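You operate a simulated robot arm through the tools that you are given. There is no shell and no other tool.

Carry out the task below with a simulated robot arm. There is one attempt and no reset: what you move stays moved.

TASK
Bring the lamp stand down to 1.30 m and pin it.
Fine: the blue lever frees the winch; lock it again.

Only the result counts: the job must be done as asked and must still hold three seconds after the hand-in. Knocking over, shifting, dropping, spilling or breaking anything else fails it.

THE ROBOT
A 6-joint arm with a fingered hand, hanging from a carriage that runs on a gantry, over the field with the corners [-2.049, -0.154], [0.449, -0.263], [0.514, 1.215], [-1.984, 1.325] (x, y) and turns from -6.161 to 5.829 rad about z. Base frame: it is fixed where the carriage stands at the start and does not move with it; the origin is on the floor, on the carriage's upright axis, x ahead of it, y to its left, z up. Readings come in m, rad, newtons and seconds.
With the tool pointing down near the work surface it reaches from about 0.1 to 0.44 m from the robot's upright axis, wherever it stands. Its first joint turns from -2.897 to 2.897 rad. Places, roughly: blue lever of the winch [0.4, 0.2, 1]. Payload 3.7 kg.
The TCP is the grasp point between the finger pads, 0.026 m short of the fingertips. In the tool frame z runs along the fingers and y along their closing line. The gripper opens to 0.156 m; its body begins 0.073 m behind the TCP. The gripper is a hand of 4 fingers: y runs from the thumb to the fingers, the wrist lies at [0, 0, -0.239] in the tool frame.
Orientation is that of the tool frame in the base frame, as [roll, pitch, yaw] about the fixed x, y, z axes, in that order (R = Rz(yaw) Ry(pitch) Rx(roll)). With the fingers straight down and closing along the base's y, the tool's x points along the base's -x, its y along +y and its z along -z.

THE INTERFACE
- The arm moves only by the tool arm_command. Its argument "targets" is a list of rows, each a list of 6 numbers: the turn, a rotation vector about the base's x, y, z in rad, then the shift along the base's x, y, z in m. In form: [[ax, ay, az, dx, dy, dz], ...]. A call has 1 to 20 rows; each row shifts and turns the commanded pose from where the row before left it. Each row takes 0.2 s and may step no farther than 0.05 m and 0.15 rad from the row before; otherwise, the whole call is refused. Where a pose cannot be reached the arm comes as near as it can. A force on the tool above 50 N (or 10 N above the force at the start of the call, whichever is more), or a blocked arm, ends the call early, and 0.2 s more pass. In this call time passes only in rows, and 0.2 s behind the last. The reply holds the time, the measured pose of the TCP, the force on the tool along the base axes, the opening and the grip force, in the units named above and with some noise, with the torque about the TCP (base axes, N m) and any sound that the robot's microphone picked up.
- Cameras (640 x 400 px; columns grow to the right, rows downward): "scene" is now at [0.2286, 0.0389, 1.7924]; the picture's right is [0.84, -0.54, 0.00], its down [-0.50, -0.77, -0.39] and it looks along [0.21, 0.33, -0.92] (base axes); focal length 288 px, centre (320, 200). "wrist" rides on the gripper at [0.058, -0.058, -0.091] in the tool frame; the picture's right is [0.71, 0.71, 0.00], its down [-0.53, 0.53, -0.67] and it looks along [-0.47, 0.47, 0.74] (tool axes); focal length 265 px, centre (320, 200). There is no depth. A picture from a camera that has moved, and an enlarged one, comes with that camera's place and axes in the base frame and with its lens. The place of the scene camera against the robot may be out by one fixed shift of up to 0.025 m in any direction.
- camera(camera): a new picture of that camera. It takes no simulated time.
- slide_trunk(by): slides the trunk up (or, below 0, down) by that many m; the arm and the scene camera ride with it, the base frame stays. It gives what a move gives, with no picture.
- roll_base(legs): drives the robot by 1 to 6 legs, each [ahead, left, turn to the left] in m, m and rad, along the robot's own axes; the way and the turn of a leg run together, so that a leg with both is an arc; at most 1.5 m and 3.142 rad a leg. The arm and the cameras ride along, it lands a little off, and it stops where it bumps. It keeps to its track: a leg is cut to what the track allows. It gives what a move gives.
- curl_fingers(finger1, finger2, finger3, thumb_bend): sets how far each is bent, from 0 (flat) to 1 (curled in); at 0.3 the hand is open as for a grip, at 0.7 the pads meet at the TCP. One left out holds its place. A second passes; each finger stops where it meets its share of the squeeze, and holds until it gets a number again. It is the only way to open and close the hand. It gives what a move gives, with no picture; readings hold the bend of each and the force on the fingers (four entries, about 0 where the hand has none), thumb and palm.
- head_to(pan, tilt): turns the head with the scene camera to pan (to the left, within 2.705 rad either way) and tilt (down, from -0.506 to 1.204), counted from straight ahead of the robot. It gives what a move gives.
- zoom(camera, box): a new picture of the part [left, top, right, bottom] of that camera's present view, enlarged. It takes no simulated time.
- hand_in(): hands the job in; it is judged then, once.

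Nothing tells you exact positions but the pictures and the camera data. Unless the task says otherwise, let go and move clear before handing in.

The tools are called after "Request:" as name(argument=value, ...) on one line, values as JSON. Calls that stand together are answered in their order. arm_command: Moves the arm, as the interface text tells. Its arguments: {"type":"object","properties":{"targets":{"type":"array"}},"required":["targets"]} The other tools are called the same way: slide_trunk (by) moves the trunk up or down; curl_fingers (finger1, finger2, finger3, thumb_bend) moves the fingers one by one; roll_base (legs) drives the base; head_to (pan, tilt) turns the head that bears the scene camera; camera (camera) takes a picture; zoom (camera, box) takes an enlarged picture of a part of a camera's view; hand_in () hands the job in.

At the start:

```text
clock: 0.0
tool_pos: [0.2737, 0.2554, 1.0001]
ee_rot: [-3.141, 0.002, 3.141]
contact_force: [0.3, 0.6, -0.3]
ft_torque: [0.03, 0.0, -0.01]
grip_width: 0.156
finger_force: 0.0
shape: jaw
bend: [0.3, 0.3, 0.3, 0.3]
finger forces: [0.0, 0.0, 0.0, 0.1, 0.0, 0.1]
trunk travel left (down, up): [-0.625, 0.054]
robot x, y, heading: [-0.0022, 0.0014, -0.005]
head pan, tilt (commanded): [0.997, 1.173]
```

scene: 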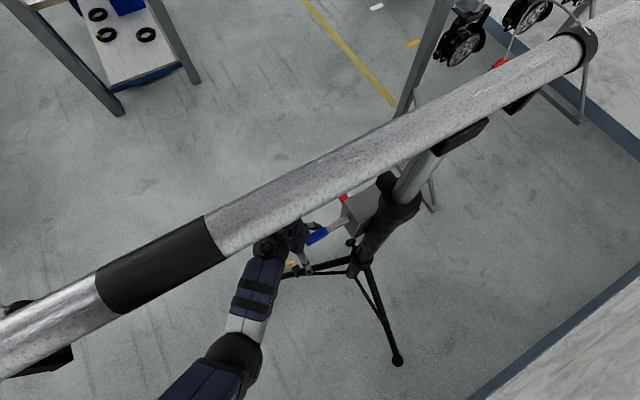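
wrist: 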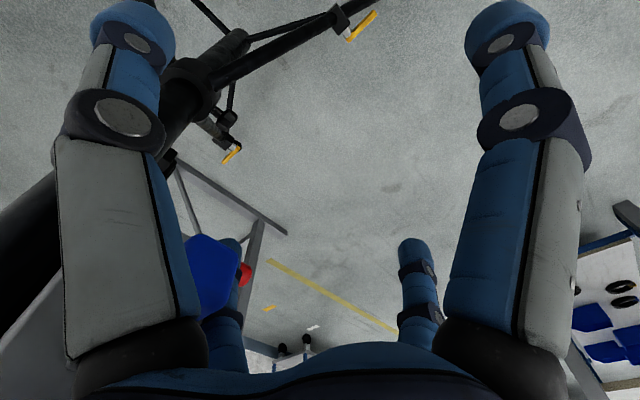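

I see a tripod lamp stand with a long grey truss tube on top, a winch box with a blue lever near the hand, and something red beside it. I'll take closer pictures before moving.

Request:
zoom(camera="scene", box=[240, 130, 460, 290])

Request:
zoom(camera="wrist", box=[0, 130, 320, 370])

Request:
zoom(camera="scene", box=[380, 0, 640, 160])

Request:
zoom(camera="wrist", box=[160, 0, 400, 170])

```text
2.50 times, centred on (350, 210) of scene
camera zoom: at [0.2286, 0.0389, 1.7924], right [0.84, -0.54, 0.0], down [-0.5, -0.77, -0.39], along [0.21, 0.33, -0.92], focal length 719 px, centre (245, 175)
```

zoom: 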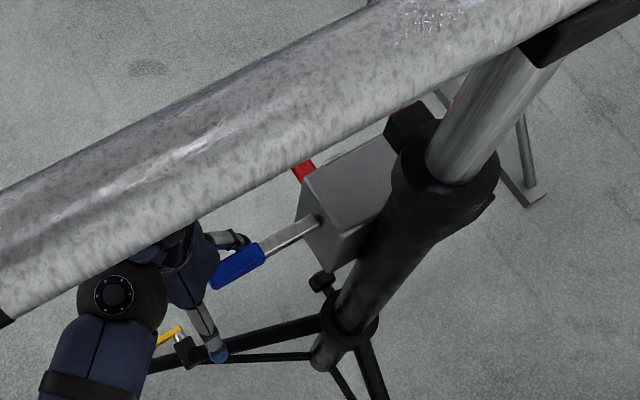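

```text
1.67 times, centred on (160, 250) of wrist
camera zoom: at [0.2162, 0.1976, 1.0911], right [-0.71, 0.71, 0.0], down [0.53, 0.53, 0.67], along [0.47, 0.47, -0.74], focal length 442 px, centre (587, 117)
```

zoom: 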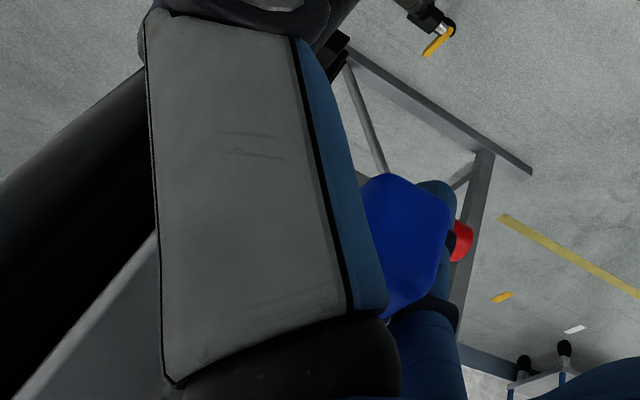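

```text
2.46 times, centred on (510, 80) of scene
camera zoom: at [0.2286, 0.0389, 1.7924], right [0.84, -0.54, 0.0], down [-0.5, -0.77, -0.39], along [0.21, 0.33, -0.92], focal length 708 px, centre (-148, 495)
```

zoom: 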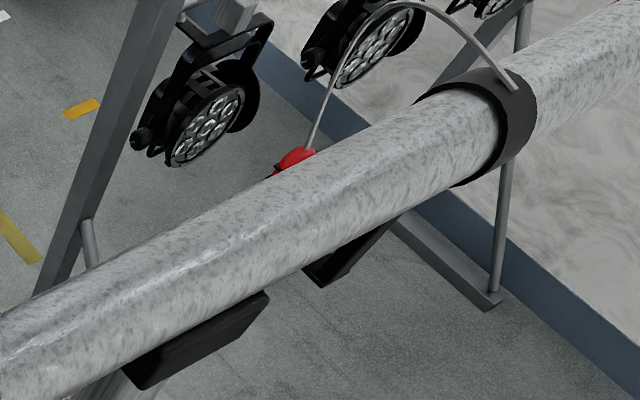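

```text
2.35 times, centred on (280, 85) of wrist
camera zoom: at [0.2162, 0.1976, 1.0911], right [-0.71, 0.71, 0.0], down [0.53, 0.53, 0.67], along [0.47, 0.47, -0.74], focal length 624 px, centre (414, 471)
```

zoom: 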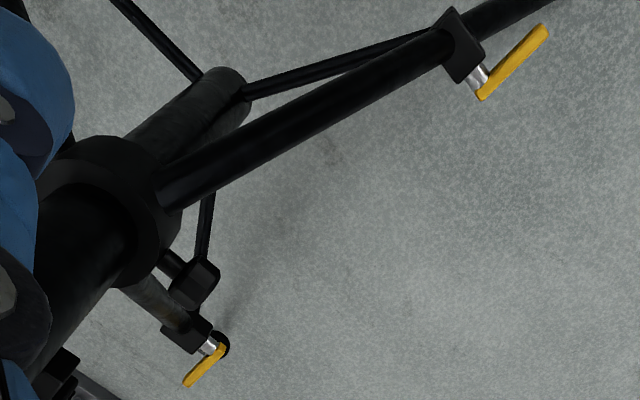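

The mast looks to be near (0.51, 0.16) with the winch on its side. I'll turn the head to view the stand top, scale, pin and truss better.

Request:
head_to(pan=0.4, tilt=0.7)

Request:
camera(camera="scene")

```text
clock: 1.0
tool_pos: [0.2749, 0.255, 1.0005]
ee_rot: [-3.141, -0.001, 3.14]
contact_force: [-1.0, 0.4, 0.0]
ft_torque: [0.03, -0.01, 0.0]
grip_width: 0.1559
finger_force: 0.0
shape: jaw
bend: [0.3, 0.3, 0.3, 0.3]
finger forces: [0.0, 0.1, 0.1, 0.0, 0.1, 0.1]
trunk travel left (down, up): [-0.625, 0.054]
robot x, y, heading: [-0.0015, -0.0008, 0.001]
head pan, tilt (commanded): [0.4, 0.7]
```

```text
taken
camera scene: at [0.2753, 0.0234, 1.8268], right [0.39, -0.92, 0.0], down [-0.59, -0.25, -0.76], along [0.7, 0.3, -0.64], focal length 288 px, centre (320, 200)
```

scene: 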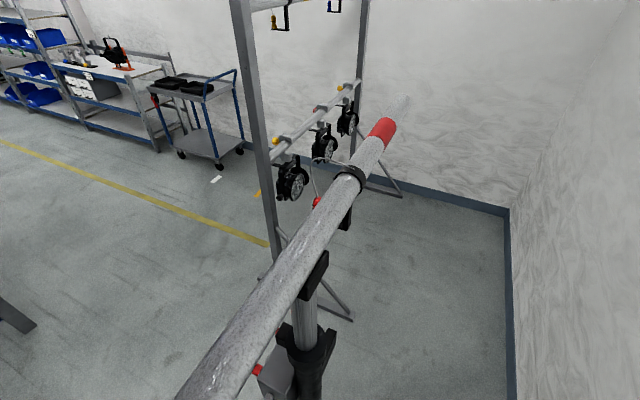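

Request:
zoom(camera="scene", box=[230, 160, 390, 260])

Request:
zoom(camera="scene", box=[210, 260, 370, 400])

Request:
head_to(pan=0.4, tilt=1.1)

Request:
camera(camera="scene")

```text
4.00 times, centred on (310, 210) of scene
camera zoom: at [0.2753, 0.0234, 1.8268], right [0.39, -0.92, 0.0], down [-0.59, -0.25, -0.76], along [0.7, 0.3, -0.64], focal length 1151 px, centre (360, 160)
```

zoom: 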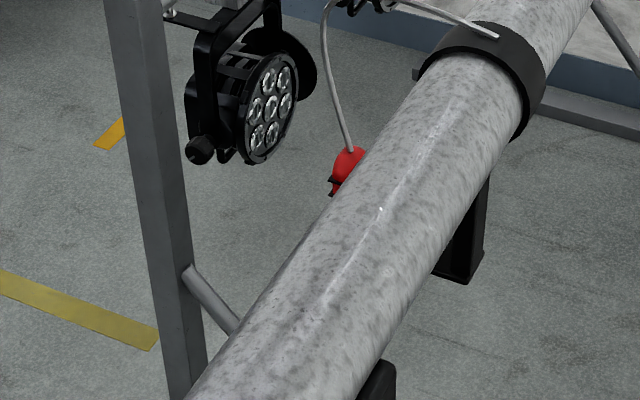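

```text
2.86 times, centred on (290, 330) of scene
camera zoom: at [0.2753, 0.0234, 1.8268], right [0.39, -0.92, 0.0], down [-0.59, -0.25, -0.76], along [0.7, 0.3, -0.64], focal length 822 px, centre (406, -171)
```

zoom: 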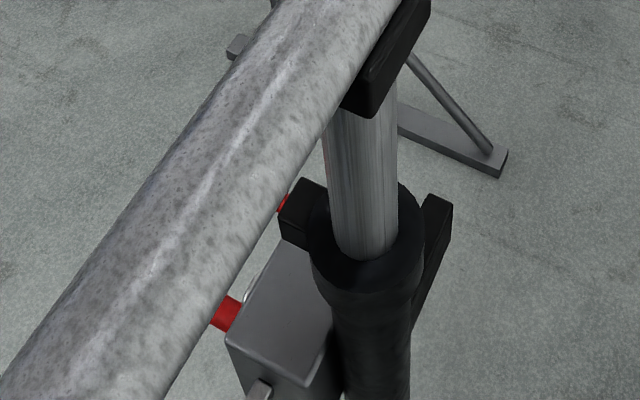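

```text
clock: 1.9
tool_pos: [0.2748, 0.2552, 1.0012]
ee_rot: [3.142, -0.001, -3.14]
contact_force: [0.6, -0.2, -0.9]
ft_torque: [-0.03, 0.01, -0.01]
grip_width: 0.1556
finger_force: 0.1
shape: jaw
bend: [0.3, 0.3, 0.3, 0.3]
finger forces: [0.0, 0.0, 0.1, 0.0, 0.0, 0.0]
trunk travel left (down, up): [-0.625, 0.054]
robot x, y, heading: [0.0008, 0.0022, -0.0]
head pan, tilt (commanded): [0.4, 1.1]
```

```text
taken
camera scene: at [0.2553, 0.0149, 1.7969], right [0.39, -0.92, 0.0], down [-0.82, -0.35, -0.45], along [0.42, 0.18, -0.89], focal length 288 px, centre (320, 200)
```

scene: 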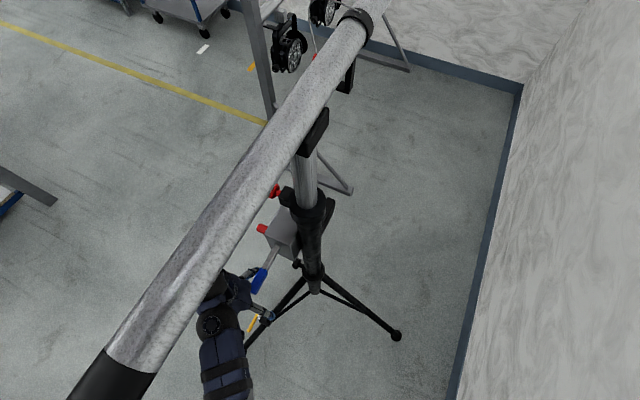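

Request:
zoom(camera="scene", box=[200, 160, 360, 330])

Request:
zoom(camera="scene", box=[240, 170, 340, 250])

```text
2.35 times, centred on (280, 245) of scene
camera zoom: at [0.2553, 0.0149, 1.7969], right [0.39, -0.92, 0.0], down [-0.82, -0.35, -0.45], along [0.42, 0.18, -0.89], focal length 677 px, centre (414, 94)
```

zoom: 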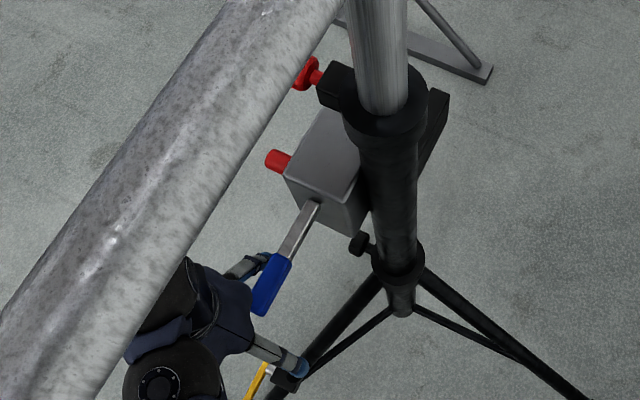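

```text
5.00 times, centred on (290, 210) of scene
camera zoom: at [0.2553, 0.0149, 1.7969], right [0.39, -0.92, 0.0], down [-0.82, -0.35, -0.45], along [0.42, 0.18, -0.89], focal length 1439 px, centre (470, 150)
```

zoom: 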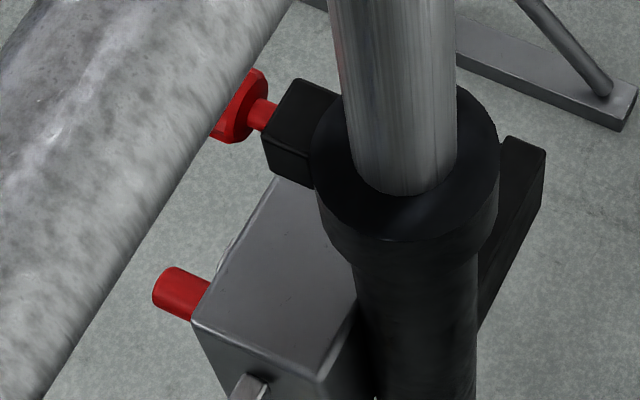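

The top collar carries a red knob, the winch box carries a red cylinder, and the blue lever sticks out toward −x. I'll look around more with the head before touching anything.

Request:
head_to(pan=1.3, tilt=0.8)

Request:
camera(camera="scene")

Request:
head_to(pan=0.1, tilt=0.3)

Request:
camera(camera="scene")

Request:
zoom(camera="scene", box=[100, 180, 300, 320])

```text
clock: 3.1
tool_pos: [0.2755, 0.2545, 0.9997]
ee_rot: [-3.141, 0.0, 3.141]
contact_force: [-0.3, -0.2, -0.1]
ft_torque: [-0.01, -0.03, -0.01]
grip_width: 0.1561
finger_force: 0.1
shape: jaw
bend: [0.3, 0.3, 0.3, 0.3]
finger forces: [0.0, 0.1, 0.0, 0.1, 0.1, 0.0]
trunk travel left (down, up): [-0.625, 0.054]
robot x, y, heading: [0.0017, -0.0011, 0.0]
head pan, tilt (commanded): [1.3, 0.799]
```

```text
taken
camera scene: at [0.2187, 0.068, 1.8186], right [0.96, -0.27, 0.0], down [-0.19, -0.69, -0.7], along [0.19, 0.67, -0.72], focal length 288 px, centre (320, 200)
```

scene: 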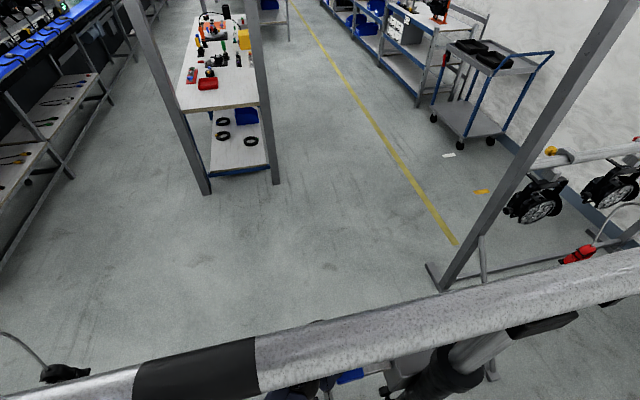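

```text
clock: 4.5
tool_pos: [0.274, 0.2557, 1.0005]
ee_rot: [3.14, 0.0, -3.14]
contact_force: [-0.5, -0.3, 0.3]
ft_torque: [0.01, 0.01, -0.01]
grip_width: 0.1561
finger_force: 0.0
shape: jaw
bend: [0.3, 0.3, 0.3, 0.3]
finger forces: [0.0, 0.0, 0.0, 0.0, 0.1, 0.0]
trunk travel left (down, up): [-0.625, 0.054]
robot x, y, heading: [-0.0019, -0.0003, 0.006]
head pan, tilt (commanded): [0.099, 0.3]
```

```text
taken
camera scene: at [0.29, -0.0004, 1.8629], right [0.1, -0.99, 0.0], down [-0.29, -0.03, -0.96], along [0.95, 0.1, -0.3], focal length 288 px, centre (320, 200)
```

scene: 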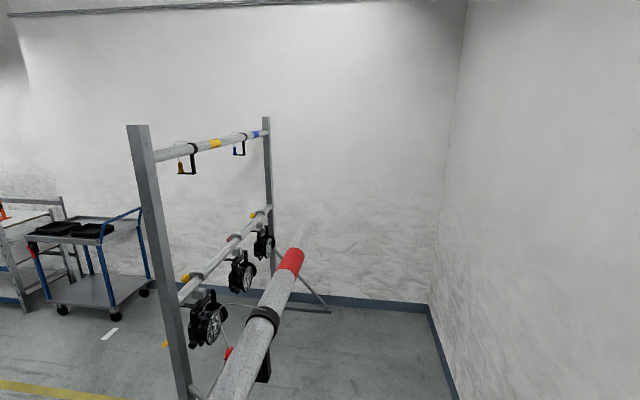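

```text
2.86 times, centred on (200, 250) of scene
camera zoom: at [0.29, -0.0004, 1.8629], right [0.1, -0.99, 0.0], down [-0.29, -0.03, -0.96], along [0.95, 0.1, -0.3], focal length 822 px, centre (663, 57)
```

zoom: 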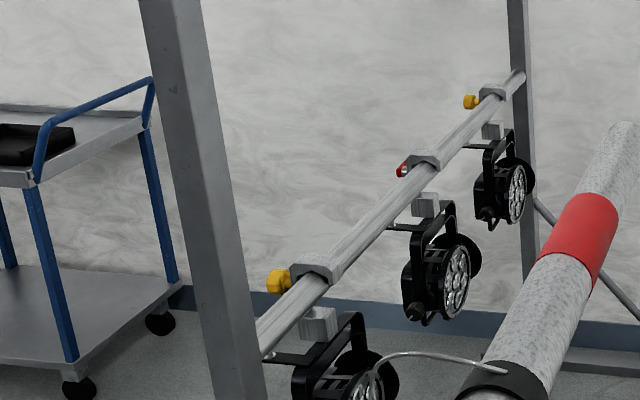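

The cable plugs on the crossbar are just leads; the pin is probably the red knob on the mast collar. I'll back the hand off from the lever and use the wrist camera to look at the winch from the front.

Request:
arm_command(targets=[[0, 0, 0, -0.03, 0, 0], [0, 0, 0, -0.03, 0, 0], [0, 0, 0, -0.03, 0, 0]])

Request:
camera(camera="wrist")

```text
clock: 5.3
tool_pos: [0.1834, 0.2569, 1.0002]
ee_rot: [3.141, -0.001, 3.141]
contact_force: [0.1, 0.0, 0.2]
ft_torque: [0.0, 0.01, 0.01]
grip_width: 0.1561
finger_force: 0.0
shape: jaw
bend: [0.3, 0.3, 0.3, 0.3]
finger forces: [0.0, 0.0, 0.0, 0.0, 0.1, 0.0]
trunk travel left (down, up): [-0.625, 0.054]
robot x, y, heading: [-0.0011, -0.0021, 0.002]
head pan, tilt (commanded): [0.099, 0.3]
```

```text
taken
camera wrist: at [0.1265, 0.1993, 1.091], right [-0.71, 0.71, 0.0], down [0.53, 0.53, 0.67], along [0.47, 0.47, -0.74], focal length 265 px, centre (320, 200)
```

wrist: 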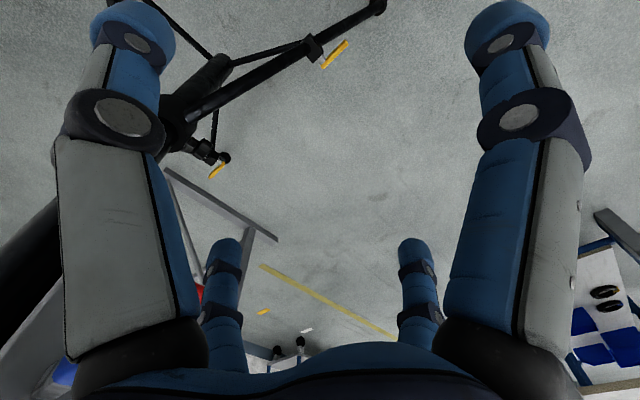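

Request:
arm_command(targets=[[0, 0, -0.13, -0.01, -0.02, 0.0], [0, 0, -0.13, -0.01, -0.02, 0.0], [0, 0, -0.13, 0, -0.02, 0], [0, 0, -0.13, 0, -0.02, 0], [0, 0, -0.13, 0, 0, 0], [0, 0, -0.13, 0, 0, 0]])

Request:
camera(camera="wrist")

```text
clock: 6.7
tool_pos: [0.1642, 0.175, 0.9991]
ee_rot: [3.142, 0.0, 2.358]
contact_force: [0.3, 0.1, -0.3]
ft_torque: [-0.01, -0.01, 0.04]
grip_width: 0.156
finger_force: 0.0
shape: jaw
bend: [0.3, 0.3, 0.3, 0.3]
finger forces: [0.0, 0.0, 0.0, 0.0, 0.0, 0.0]
trunk travel left (down, up): [-0.625, 0.054]
robot x, y, heading: [-0.0022, 0.0033, 0.001]
head pan, tilt (commanded): [0.099, 0.3]
```

```text
taken
camera wrist: at [0.0815, 0.1751, 1.0907], right [0.0, 1.0, 0.0], down [0.74, 0.0, 0.67], along [0.67, 0.0, -0.74], focal length 265 px, centre (320, 200)
```

wrist: 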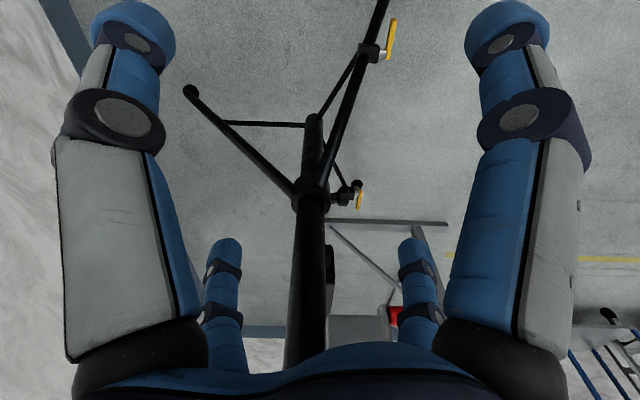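

Request:
arm_command(targets=[[0, -0.14, 0, 0.0, 0, 0], [0, -0.14, 0, 0.0, 0, 0], [0, -0.14, 0, 0.0, 0, 0], [0, -0.14, 0, 0.0, 0, 0]])

Request:
camera(camera="wrist")

```text
clock: 7.7
tool_pos: [0.1541, 0.1844, 1.0368]
ee_rot: [2.802, 0.343, 2.299]
contact_force: [-0.8, 0.1, 0.4]
ft_torque: [0.0, 0.03, 0.0]
grip_width: 0.1558
finger_force: 0.1
shape: jaw
bend: [0.3, 0.3, 0.3, 0.3]
finger forces: [0.0, 0.0, 0.0, 0.0, 0.0, 0.0]
out of reach, approached as far as the arm can: row 2, 3, 4
trunk travel left (down, up): [-0.625, 0.054]
robot x, y, heading: [-0.0022, 0.0018, -0.006]
head pan, tilt (commanded): [0.099, 0.3]
```

```text
taken
camera wrist: at [0.0395, 0.1861, 1.0797], right [0.0, 1.0, -0.02], down [0.35, 0.01, 0.94], along [0.94, -0.01, -0.35], focal length 265 px, centre (320, 200)
```

wrist: 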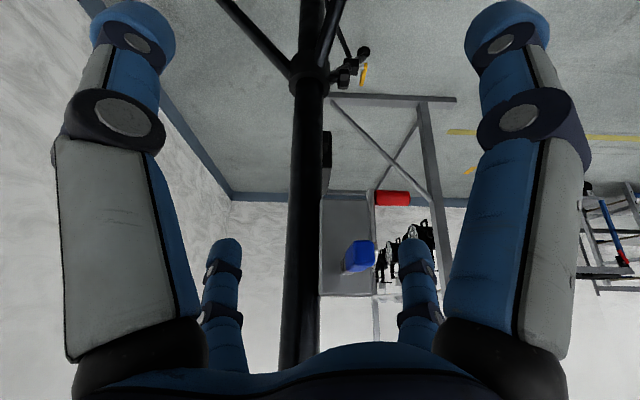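

The robot can probably work best from the +y side (red knob and lever both face there). I need to see where the crossbar's left end is and what lies behind before driving around it.

Request:
head_to(pan=2.2, tilt=0.8)

Request:
camera(camera="scene")

Request:
head_to(pan=2.6, tilt=0.4)

Request:
camera(camera="scene")

```text
clock: 9.7
tool_pos: [0.155, 0.1854, 1.0363]
ee_rot: [2.804, 0.341, 2.298]
contact_force: [-0.3, 0.5, 0.6]
ft_torque: [-0.01, 0.01, 0.02]
grip_width: 0.1557
finger_force: 0.1
shape: jaw
bend: [0.3, 0.3, 0.3, 0.3]
finger forces: [0.1, 0.0, 0.0, 0.1, 0.1, 0.1]
trunk travel left (down, up): [-0.625, 0.054]
robot x, y, heading: [-0.0007, -0.0, -0.003]
head pan, tilt (commanded): [2.201, 0.799]
```

```text
taken
camera scene: at [0.1496, 0.0555, 1.8186], right [0.81, 0.59, 0.0], down [0.42, -0.58, -0.7], along [-0.41, 0.56, -0.72], focal length 288 px, centre (320, 200)
```

scene: 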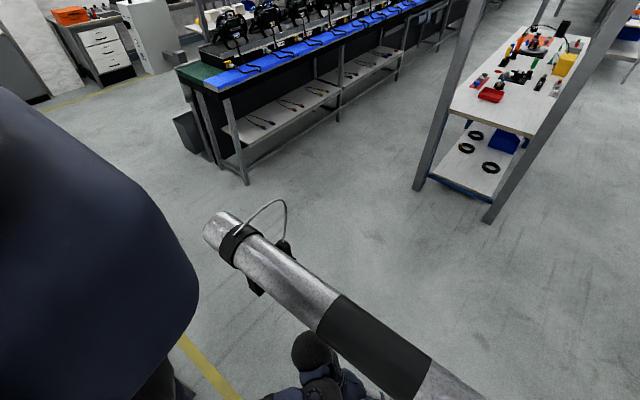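

```text
clock: 10.5
tool_pos: [0.1551, 0.1833, 1.0375]
ee_rot: [2.804, 0.342, 2.298]
contact_force: [0.5, 0.5, 0.0]
ft_torque: [0.02, 0.01, 0.0]
grip_width: 0.156
finger_force: 0.0
shape: jaw
bend: [0.3, 0.3, 0.3, 0.3]
finger forces: [0.0, 0.1, 0.0, 0.1, 0.0, 0.0]
trunk travel left (down, up): [-0.625, 0.054]
robot x, y, heading: [0.0024, 0.0018, -0.002]
head pan, tilt (commanded): [2.601, 0.4]
```

```text
taken
camera scene: at [0.1177, 0.0381, 1.8536], right [0.52, 0.86, 0.0], down [0.33, -0.2, -0.92], along [-0.79, 0.47, -0.39], focal length 288 px, centre (320, 200)
```

scene: 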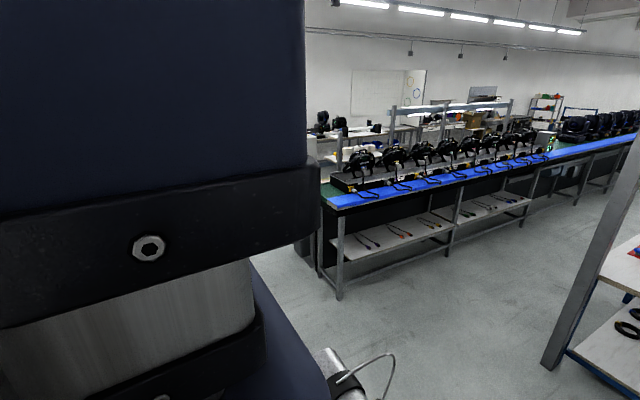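

Request:
head_to(pan=-2.2, tilt=0.6)

Request:
camera(camera="scene")

```text
clock: 14.3
tool_pos: [0.155, 0.1845, 1.0362]
ee_rot: [2.802, 0.34, 2.298]
contact_force: [0.5, 0.5, 0.0]
ft_torque: [-0.01, -0.05, 0.01]
grip_width: 0.1557
finger_force: 0.0
shape: jaw
bend: [0.3, 0.3, 0.3, 0.3]
finger forces: [0.1, 0.0, 0.0, 0.1, 0.0, 0.1]
trunk travel left (down, up): [-0.625, 0.054]
robot x, y, heading: [-0.0021, 0.0014, -0.0]
head pan, tilt (commanded): [-2.201, 0.6]
```

```text
taken
camera scene: at [0.145, -0.0811, 1.8355], right [-0.81, 0.59, 0.0], down [0.33, 0.46, -0.83], along [-0.49, -0.67, -0.56], focal length 288 px, centre (320, 200)
```

scene: 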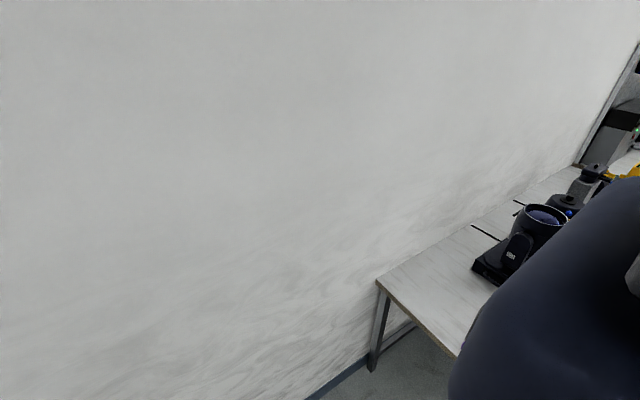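

The crossbar spans about x −0.11…1.1 at z≈1.52, and there is free floor on its +y side. I'll back off, go around its left end, and come up facing the winch from +y.

Request:
roll_base(legs=[[-0.5, 0, 0], [0, 0.78, 0]])

Request:
head_to(pan=-0.5, tilt=0.5)

Request:
camera(camera="scene")

```text
clock: 21.0
tool_pos: [-0.3515, 0.9507, 1.0364]
ee_rot: [2.803, 0.344, 2.303]
contact_force: [0.6, 0.5, 0.1]
ft_torque: [0.04, -0.01, 0.0]
grip_width: 0.156
finger_force: 0.1
shape: jaw
bend: [0.3, 0.3, 0.3, 0.3]
finger forces: [0.1, 0.1, 0.0, 0.0, 0.1, 0.0]
trunk travel left (down, up): [-0.625, 0.054]
robot x, y, heading: [-0.5045, 0.77, 0.002]
head pan, tilt (commanded): [-2.201, 0.6]
```

```text
clock: 22.8
tool_pos: [-0.3522, 0.9522, 1.0364]
ee_rot: [2.804, 0.342, 2.302]
contact_force: [0.1, 0.0, 0.4]
ft_torque: [0.02, -0.02, -0.02]
grip_width: 0.1559
finger_force: 0.1
shape: jaw
bend: [0.3, 0.3, 0.3, 0.3]
finger forces: [0.0, 0.0, 0.0, 0.0, 0.0, 0.0]
trunk travel left (down, up): [-0.625, 0.054]
robot x, y, heading: [-0.5067, 0.7671, 0.002]
head pan, tilt (commanded): [-0.499, 0.499]
```

```text
taken
camera scene: at [-0.2285, 0.7137, 1.8446], right [-0.48, -0.88, 0.0], down [-0.42, 0.23, -0.88], along [0.77, -0.42, -0.48], focal length 288 px, centre (320, 200)
```

scene: 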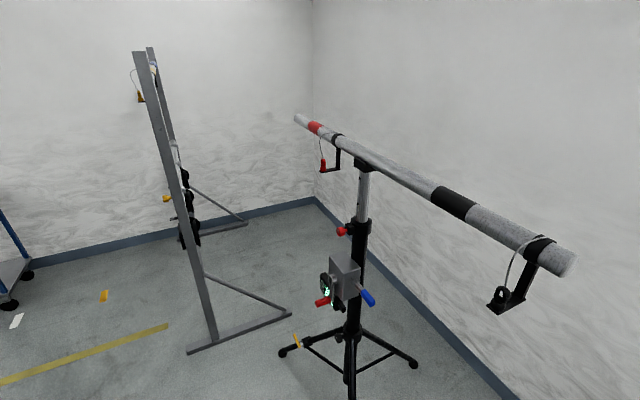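

Now I get a clear view of the stand. I'll zoom in on the winch, the display and the pin.

Request:
zoom(camera="scene", box=[300, 200, 400, 320])

Request:
zoom(camera="scene", box=[310, 130, 400, 250])

```text
3.33 times, centred on (350, 260) of scene
camera zoom: at [-0.2285, 0.7137, 1.8446], right [-0.48, -0.88, 0.0], down [-0.42, 0.23, -0.88], along [0.77, -0.42, -0.48], focal length 959 px, centre (220, 0)
```

zoom: 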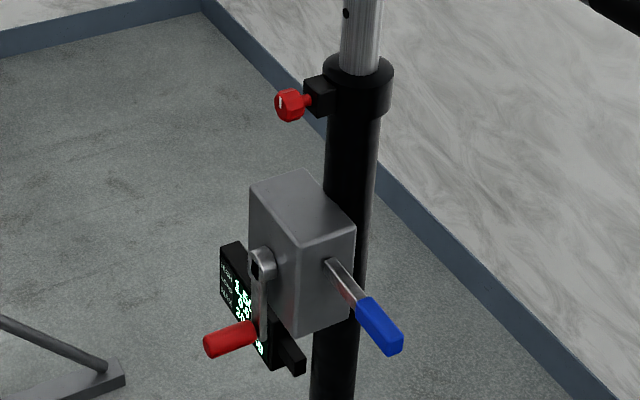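

```text
3.33 times, centred on (355, 190) of scene
camera zoom: at [-0.2285, 0.7137, 1.8446], right [-0.48, -0.88, 0.0], down [-0.42, 0.23, -0.88], along [0.77, -0.42, -0.48], focal length 959 px, centre (203, 233)
```

zoom: 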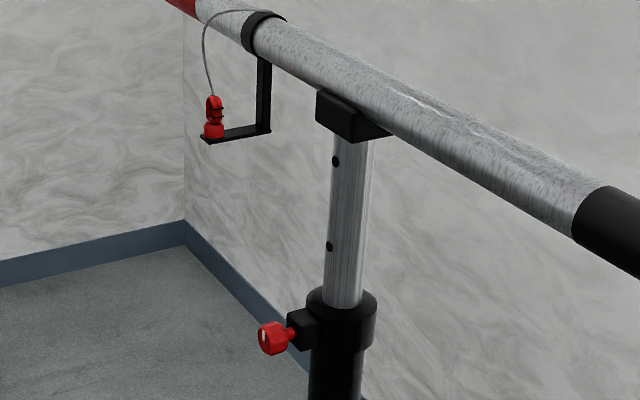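

Request:
zoom(camera="scene", box=[310, 260, 350, 315])

Request:
zoom(camera="scene", box=[330, 215, 375, 245])

```text
7.27 times, centred on (330, 288) of scene
camera zoom: at [-0.2285, 0.7137, 1.8446], right [-0.48, -0.88, 0.0], down [-0.42, 0.23, -0.88], along [0.77, -0.42, -0.48], focal length 2093 px, centre (247, -436)
```

zoom: 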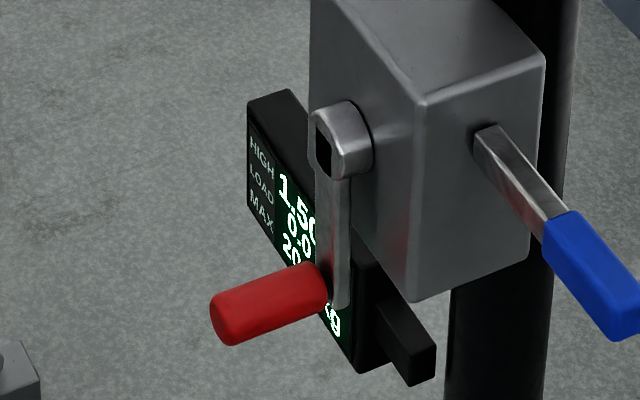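

```text
13.33 times, centred on (352, 230) of scene
camera zoom: at [-0.2285, 0.7137, 1.8446], right [-0.48, -0.88, 0.0], down [-0.42, 0.23, -0.88], along [0.77, -0.42, -0.48], focal length 3837 px, centre (-113, -200)
```

zoom: 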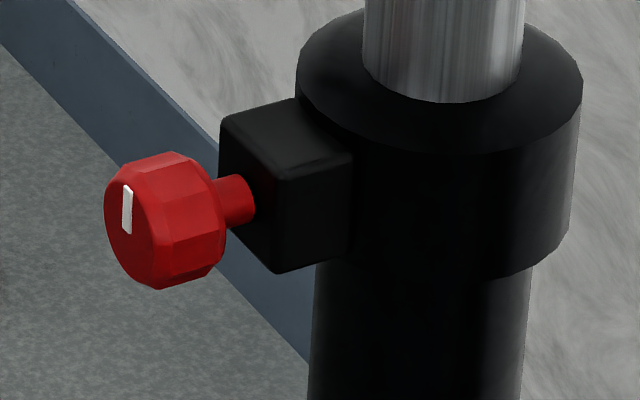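

The display reads HIGH 1.50 m, with LOAD and MAX lines. The winch has a red crank, the blue lever sits on its −x side, and the red indexing knob with a white mark is the pin. I'll drive up to face the stand from +y.

Request:
roll_base(legs=[[0.88, 0, 0], [0, 0, -1.57]])

Request:
head_to(pan=0.0, tilt=0.9)

Request:
camera(camera="scene")

```text
clock: 31.3
tool_pos: [0.5811, 0.6294, 1.0354]
ee_rot: [2.804, 0.341, 0.762]
contact_force: [0.5, -0.2, -0.9]
ft_torque: [0.04, 0.0, 0.0]
grip_width: 0.156
finger_force: 0.0
shape: jaw
bend: [0.3, 0.3, 0.3, 0.3]
finger forces: [0.1, 0.0, 0.1, 0.0, 0.1, 0.0]
trunk travel left (down, up): [-0.625, 0.054]
robot x, y, heading: [0.3924, 0.7789, -1.535]
head pan, tilt (commanded): [-0.499, 0.499]
```

```text
clock: 32.2
tool_pos: [0.583, 0.6283, 1.0373]
ee_rot: [2.803, 0.342, 0.763]
contact_force: [-0.6, 0.2, 0.0]
ft_torque: [0.01, 0.0, 0.01]
grip_width: 0.1562
finger_force: 0.1
shape: jaw
bend: [0.3, 0.3, 0.3, 0.3]
finger forces: [0.1, 0.1, 0.0, 0.0, 0.0, 0.1]
trunk travel left (down, up): [-0.625, 0.054]
robot x, y, heading: [0.39, 0.7737, -1.539]
head pan, tilt (commanded): [0.0, 0.901]
```

```text
taken
camera scene: at [0.399, 0.4923, 1.8107], right [-1.0, -0.03, 0.0], down [-0.03, 0.78, -0.62], along [0.02, -0.62, -0.78], focal length 288 px, centre (320, 200)
```

scene: 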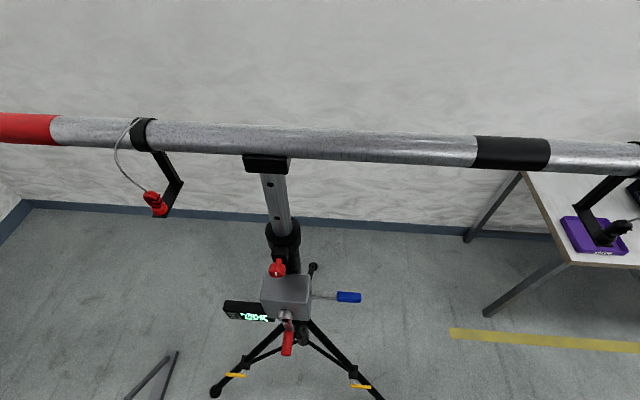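

Request:
zoom(camera="scene", box=[215, 210, 375, 370])

Request:
zoom(camera="scene", box=[220, 290, 300, 340])

Request:
zoom(camera="scene", box=[240, 150, 320, 290])

```text
2.50 times, centred on (295, 290) of scene
camera zoom: at [0.399, 0.4923, 1.8107], right [-1.0, -0.03, 0.0], down [-0.03, 0.78, -0.62], along [0.02, -0.62, -0.78], focal length 719 px, centre (382, -25)
```

zoom: 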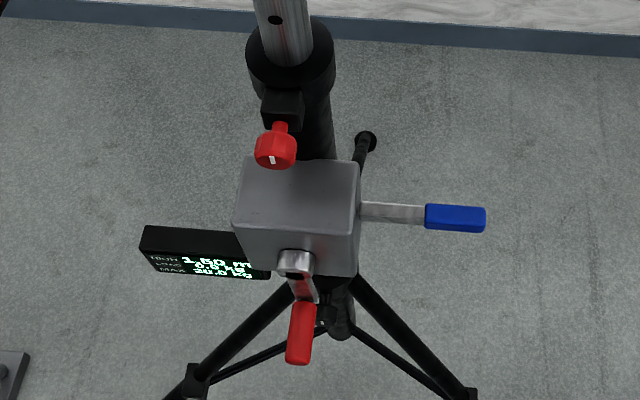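

```text
8.00 times, centred on (260, 315) of scene
camera zoom: at [0.399, 0.4923, 1.8107], right [-1.0, -0.03, 0.0], down [-0.03, 0.78, -0.62], along [0.02, -0.62, -0.78], focal length 2302 px, centre (800, -720)
```

zoom: 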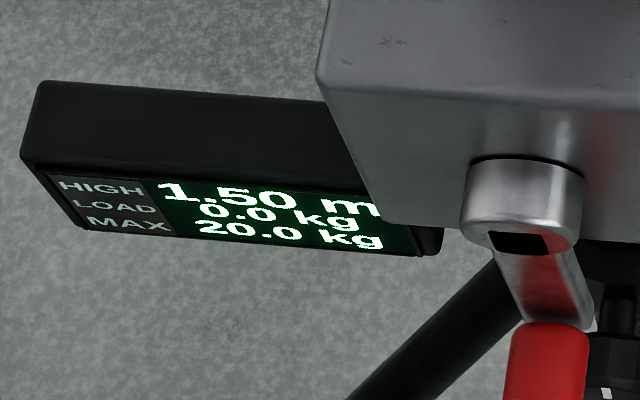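

```text
2.86 times, centred on (280, 220) of scene
camera zoom: at [0.399, 0.4923, 1.8107], right [-1.0, -0.03, 0.0], down [-0.03, 0.78, -0.62], along [0.02, -0.62, -0.78], focal length 822 px, centre (434, 143)
```

zoom: 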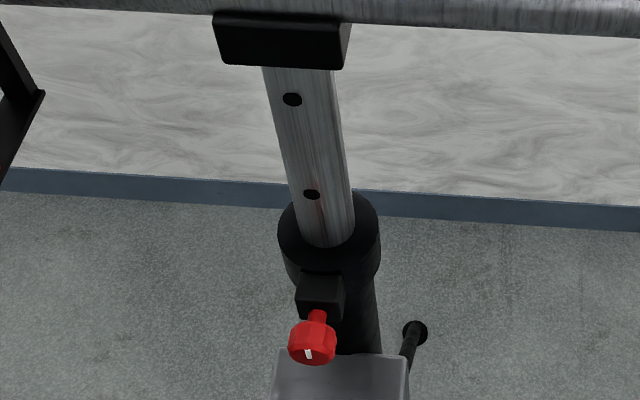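

The mast has holes 0.1 m apart, and one is likely at the pin now (1.50), so the pin is probably engaged. I'll square up the robot a bit farther back so the arm can work with horizontal fingers, then inspect with the wrist camera.

Request:
roll_base(legs=[[-0.124, 0.074, -0.031]])

Request:
arm_command(targets=[[0, 0, 0, -0.04, -0.04, 0.03], [0, 0, 0, -0.03, -0.03, 0.03], [0, 0, 0, -0.02, -0.03, 0.03]])

Request:
camera(camera="wrist")

Request:
camera(camera="scene")

```text
clock: 33.6
tool_pos: [0.6483, 0.7467, 1.0369]
ee_rot: [2.802, 0.342, 0.732]
contact_force: [-0.8, 0.3, -0.4]
ft_torque: [-0.02, 0.0, -0.01]
grip_width: 0.1559
finger_force: 0.1
shape: jaw
bend: [0.3, 0.3, 0.3, 0.3]
finger forces: [0.0, 0.0, 0.0, 0.1, 0.1, 0.1]
trunk travel left (down, up): [-0.625, 0.054]
robot x, y, heading: [0.4614, 0.8947, -1.567]
head pan, tilt (commanded): [0.0, 0.901]
```

```text
refused: row 1 steps farther than a row can; nothing moved
```

```text
taken
camera wrist: at [0.6483, 0.862, 1.0796], right [1.0, 0.0, -0.02], down [0.02, -0.35, 0.93], along [-0.01, -0.94, -0.35], focal length 265 px, centre (320, 200)
```

wrist: 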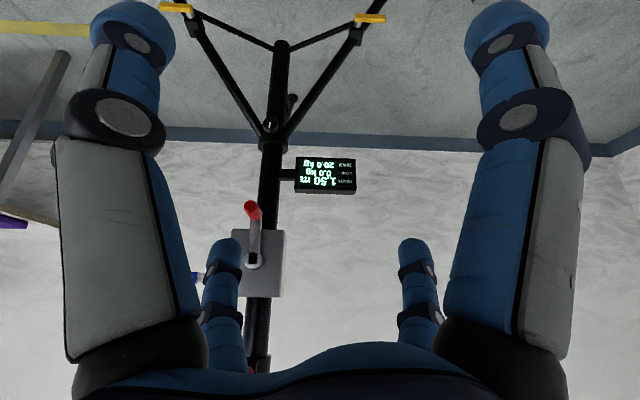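

```text
taken
camera scene: at [0.4605, 0.6154, 1.8107], right [-1.0, 0.0, 0.0], down [0.0, 0.78, -0.62], along [0.0, -0.62, -0.78], focal length 288 px, centre (320, 200)
```

scene: 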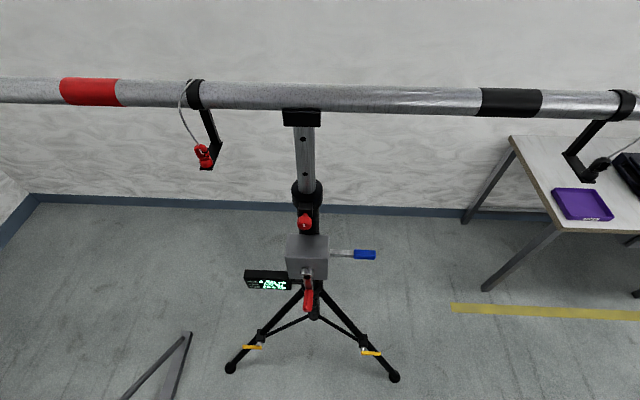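

The arm has plenty of room here. I'll bring the fingers horizontal toward −y, in front of the winch but clear of it, and look at the pin and lever.

Request:
arm_command(targets=[[-0.137, 0, 0, -0.0185, -0.037, 0.0104], [-0.137, 0, 0, -0.0185, -0.037, 0.0104], [-0.137, 0, 0, -0.0185, -0.037, 0.0104], [-0.137, 0, 0, -0.0185, -0.037, 0.0104], [-0.137, 0, 0, -0.0185, -0.037, 0.0104], [-0.137, 0, 0, -0.0185, -0.037, 0.0104], [-0.137, 0, 0, -0.0185, -0.037, 0.0104], [-0.137, 0, 0, -0.0185, -0.037, 0.0104]])

Request:
camera(camera="wrist")

Request:
camera(camera="scene")

```text
clock: 35.4
tool_pos: [0.5439, 0.4256, 1.4417]
ee_rot: [1.736, 0.805, 0.086]
contact_force: [-0.1, 0.2, -0.5]
ft_torque: [-0.03, -0.02, 0.01]
grip_width: 0.1559
finger_force: 0.0
shape: jaw
bend: [0.3, 0.3, 0.3, 0.3]
finger forces: [0.1, 0.0, 0.0, 0.0, 0.0, 0.0]
out of reach, approached as far as the arm can: row 1, 2, 3, 4, 5, 6, 7, 8
trunk travel left (down, up): [-0.625, 0.054]
robot x, y, heading: [0.4611, 0.9017, -1.57]
head pan, tilt (commanded): [0.0, 0.901]
```

```text
taken
camera wrist: at [0.5444, 0.5266, 1.3705], right [1.0, -0.03, -0.03], down [0.04, 0.58, 0.81], along [-0.01, -0.82, 0.58], focal length 265 px, centre (320, 200)
```

wrist: 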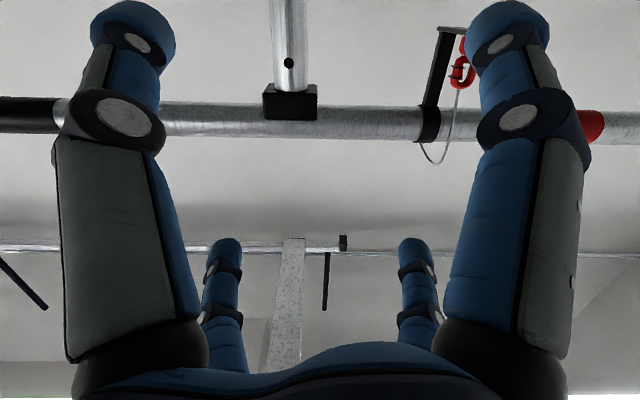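

```text
taken
camera scene: at [0.4605, 0.6155, 1.8106], right [-1.0, 0.0, 0.0], down [0.0, 0.78, -0.62], along [0.0, -0.62, -0.78], focal length 288 px, centre (320, 200)
```

scene: 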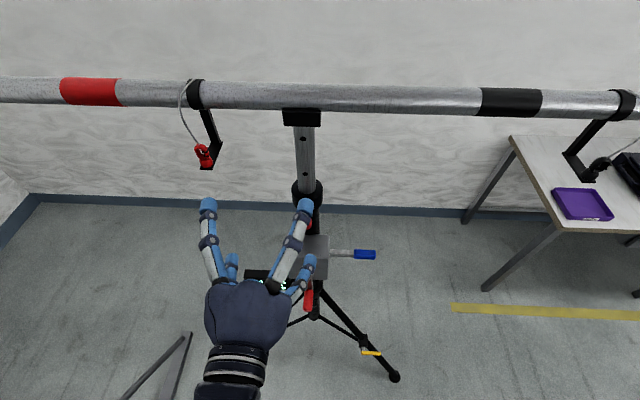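

The shoulder is high, so horizontal fingers need the trunk lower. I'll lower the trunk 0.3 m, which also gives a better view of the winch.

Request:
slide_trunk(by=-0.3)

Request:
camera(camera="wrist")

Request:
head_to(pan=0.0, tilt=0.6)

Request:
camera(camera="scene")

```text
clock: 38.4
tool_pos: [0.543, 0.4252, 1.1407]
ee_rot: [1.738, 0.804, 0.087]
contact_force: [0.0, -0.4, 0.5]
ft_torque: [-0.01, -0.01, -0.01]
grip_width: 0.1561
finger_force: 0.1
shape: jaw
bend: [0.3, 0.3, 0.3, 0.3]
finger forces: [0.0, 0.0, 0.0, 0.0, 0.0, 0.0]
trunk travel left (down, up): [-0.325, 0.354]
robot x, y, heading: [0.4619, 0.9003, -1.567]
head pan, tilt (commanded): [0.0, 0.901]
```

```text
taken
camera wrist: at [0.5448, 0.5268, 1.07], right [1.0, -0.03, -0.03], down [0.04, 0.58, 0.82], along [-0.01, -0.82, 0.58], focal length 265 px, centre (320, 200)
```

wrist: 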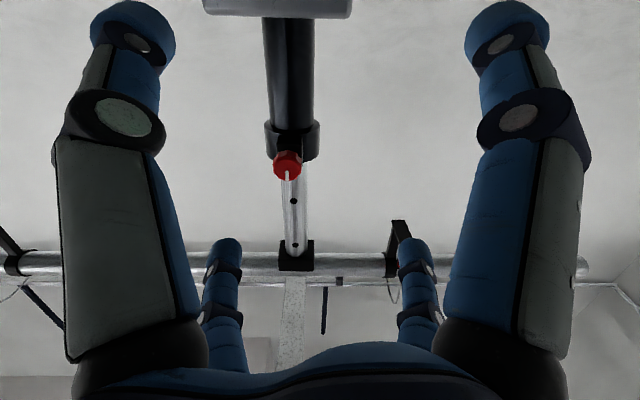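

```text
clock: 39.2
tool_pos: [0.5448, 0.4259, 1.1414]
ee_rot: [1.738, 0.803, 0.089]
contact_force: [-0.2, -1.2, -0.1]
ft_torque: [-0.01, 0.02, 0.03]
grip_width: 0.1559
finger_force: 0.0
shape: jaw
bend: [0.3, 0.3, 0.3, 0.3]
finger forces: [0.1, 0.0, 0.0, 0.0, 0.0, 0.1]
trunk travel left (down, up): [-0.325, 0.354]
robot x, y, heading: [0.4659, 0.9025, -1.564]
head pan, tilt (commanded): [0.0, 0.6]
```

```text
taken
camera scene: at [0.4605, 0.6025, 1.5354], right [-1.0, 0.0, 0.0], down [0.0, 0.57, -0.82], along [0.0, -0.82, -0.57], focal length 288 px, centre (320, 200)
```

scene: 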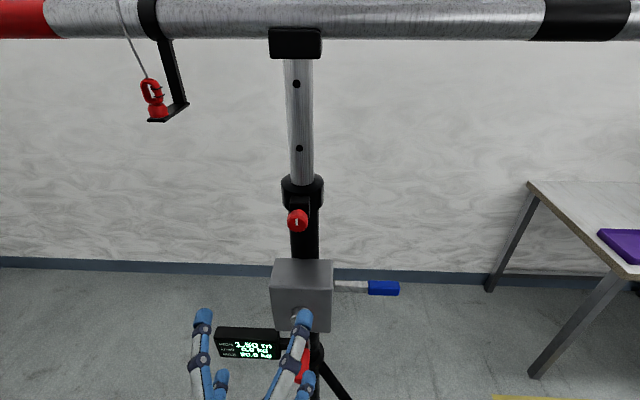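

The pin knob is at about (0.50, 0.23, 1.23). I'll move the hand toward −x to view the lever's root on the winch box.

Request:
arm_command(targets=[[0, 0, 0, -0.03, 0, 0], [0, 0, 0, -0.03, 0, 0]])

```text
clock: 39.8
tool_pos: [0.4862, 0.4151, 1.1412]
ee_rot: [1.739, 0.804, 0.089]
contact_force: [0.2, 0.7, 0.0]
ft_torque: [0.03, -0.01, -0.03]
grip_width: 0.1556
finger_force: 0.1
shape: jaw
bend: [0.3, 0.3, 0.3, 0.3]
finger forces: [0.0, 0.0, 0.0, 0.0, 0.0, 0.0]
out of reach, approached as far as the arm can: row 1
trunk travel left (down, up): [-0.325, 0.354]
robot x, y, heading: [0.4647, 0.9012, -1.566]
head pan, tilt (commanded): [0.0, 0.6]
```

Request:
arm_command(targets=[[0.13, 0, 0, -0.04, 0, 0], [0.13, 0, 0, -0.04, 0, 0], [0.13, 0, 0, -0.04, 0, 0], [0.13, 0, 0, -0.04, 0, 0]])

Request:
camera(camera="wrist")

Request:
camera(camera="scene")

```text
clock: 40.8
tool_pos: [0.3373, 0.4008, 1.1312]
ee_rot: [2.346, 0.67, 0.493]
contact_force: [0.5, 0.5, -0.7]
ft_torque: [0.01, 0.03, -0.03]
grip_width: 0.1559
finger_force: 0.0
shape: jaw
bend: [0.3, 0.3, 0.3, 0.3]
finger forces: [0.1, 0.1, 0.0, 0.0, 0.1, 0.1]
out of reach, approached as far as the arm can: row 1, 4
trunk travel left (down, up): [-0.325, 0.354]
robot x, y, heading: [0.4632, 0.8978, -1.565]
head pan, tilt (commanded): [0.0, 0.6]
```

```text
taken
camera wrist: at [0.34, 0.5215, 1.1132], right [1.0, -0.03, -0.04], down [0.05, 0.15, 0.99], along [-0.02, -0.99, 0.15], focal length 265 px, centre (320, 200)
```

wrist: 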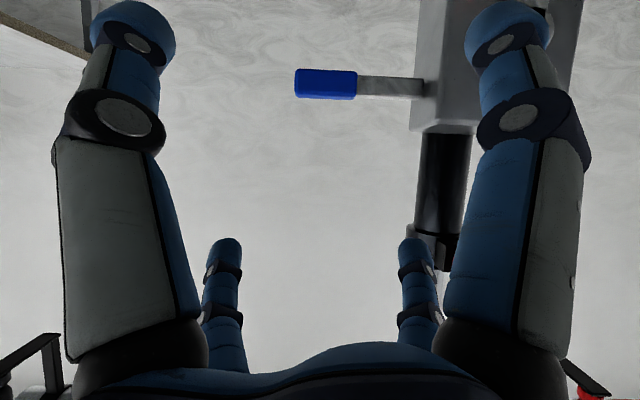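

```text
taken
camera scene: at [0.4605, 0.6024, 1.5355], right [-1.0, 0.0, 0.0], down [0.0, 0.56, -0.83], along [0.0, -0.83, -0.56], focal length 288 px, centre (320, 200)
```

scene: 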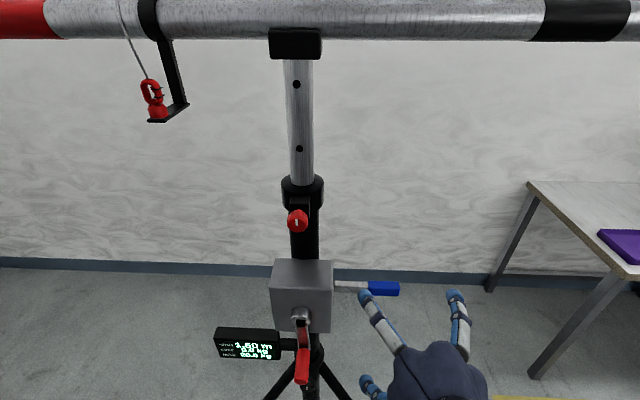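

Request:
zoom(camera="wrist", box=[280, 40, 480, 150])

Request:
zoom(camera="scene", box=[260, 240, 420, 350])

Request:
zoom(camera="scene", box=[260, 160, 340, 240])

```text
3.20 times, centred on (380, 95) of wrist
camera zoom: at [0.34, 0.5215, 1.1132], right [1.0, -0.03, -0.04], down [0.05, 0.15, 0.99], along [-0.02, -0.99, 0.15], focal length 849 px, centre (128, 536)
```

zoom: 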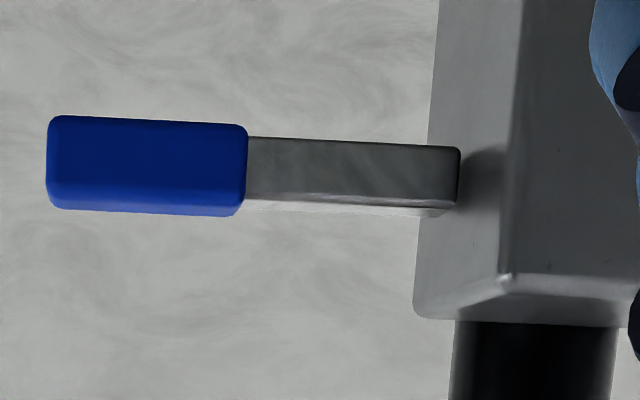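

```text
3.64 times, centred on (340, 295) of scene
camera zoom: at [0.4605, 0.6024, 1.5355], right [-1.0, 0.0, 0.0], down [0.0, 0.56, -0.83], along [0.0, -0.83, -0.56], focal length 1046 px, centre (247, -146)
```

zoom: 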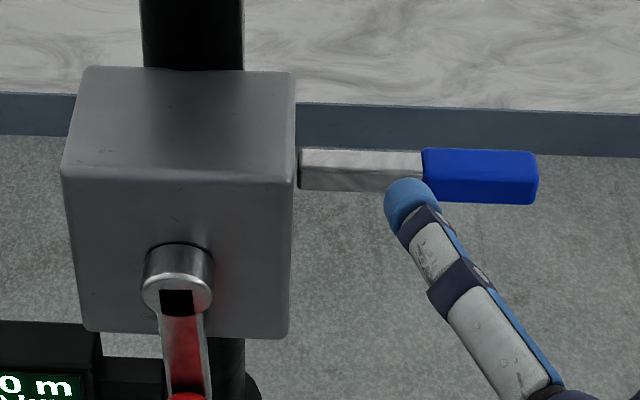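

```text
5.00 times, centred on (300, 200) of scene
camera zoom: at [0.4605, 0.6024, 1.5355], right [-1.0, 0.0, 0.0], down [0.0, 0.56, -0.83], along [0.0, -0.83, -0.56], focal length 1439 px, centre (420, 200)
```

zoom: 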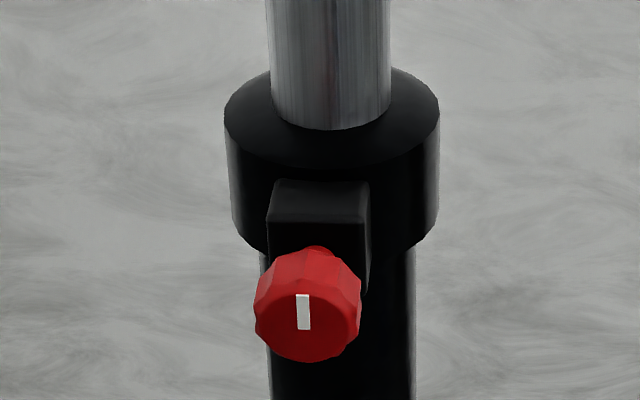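

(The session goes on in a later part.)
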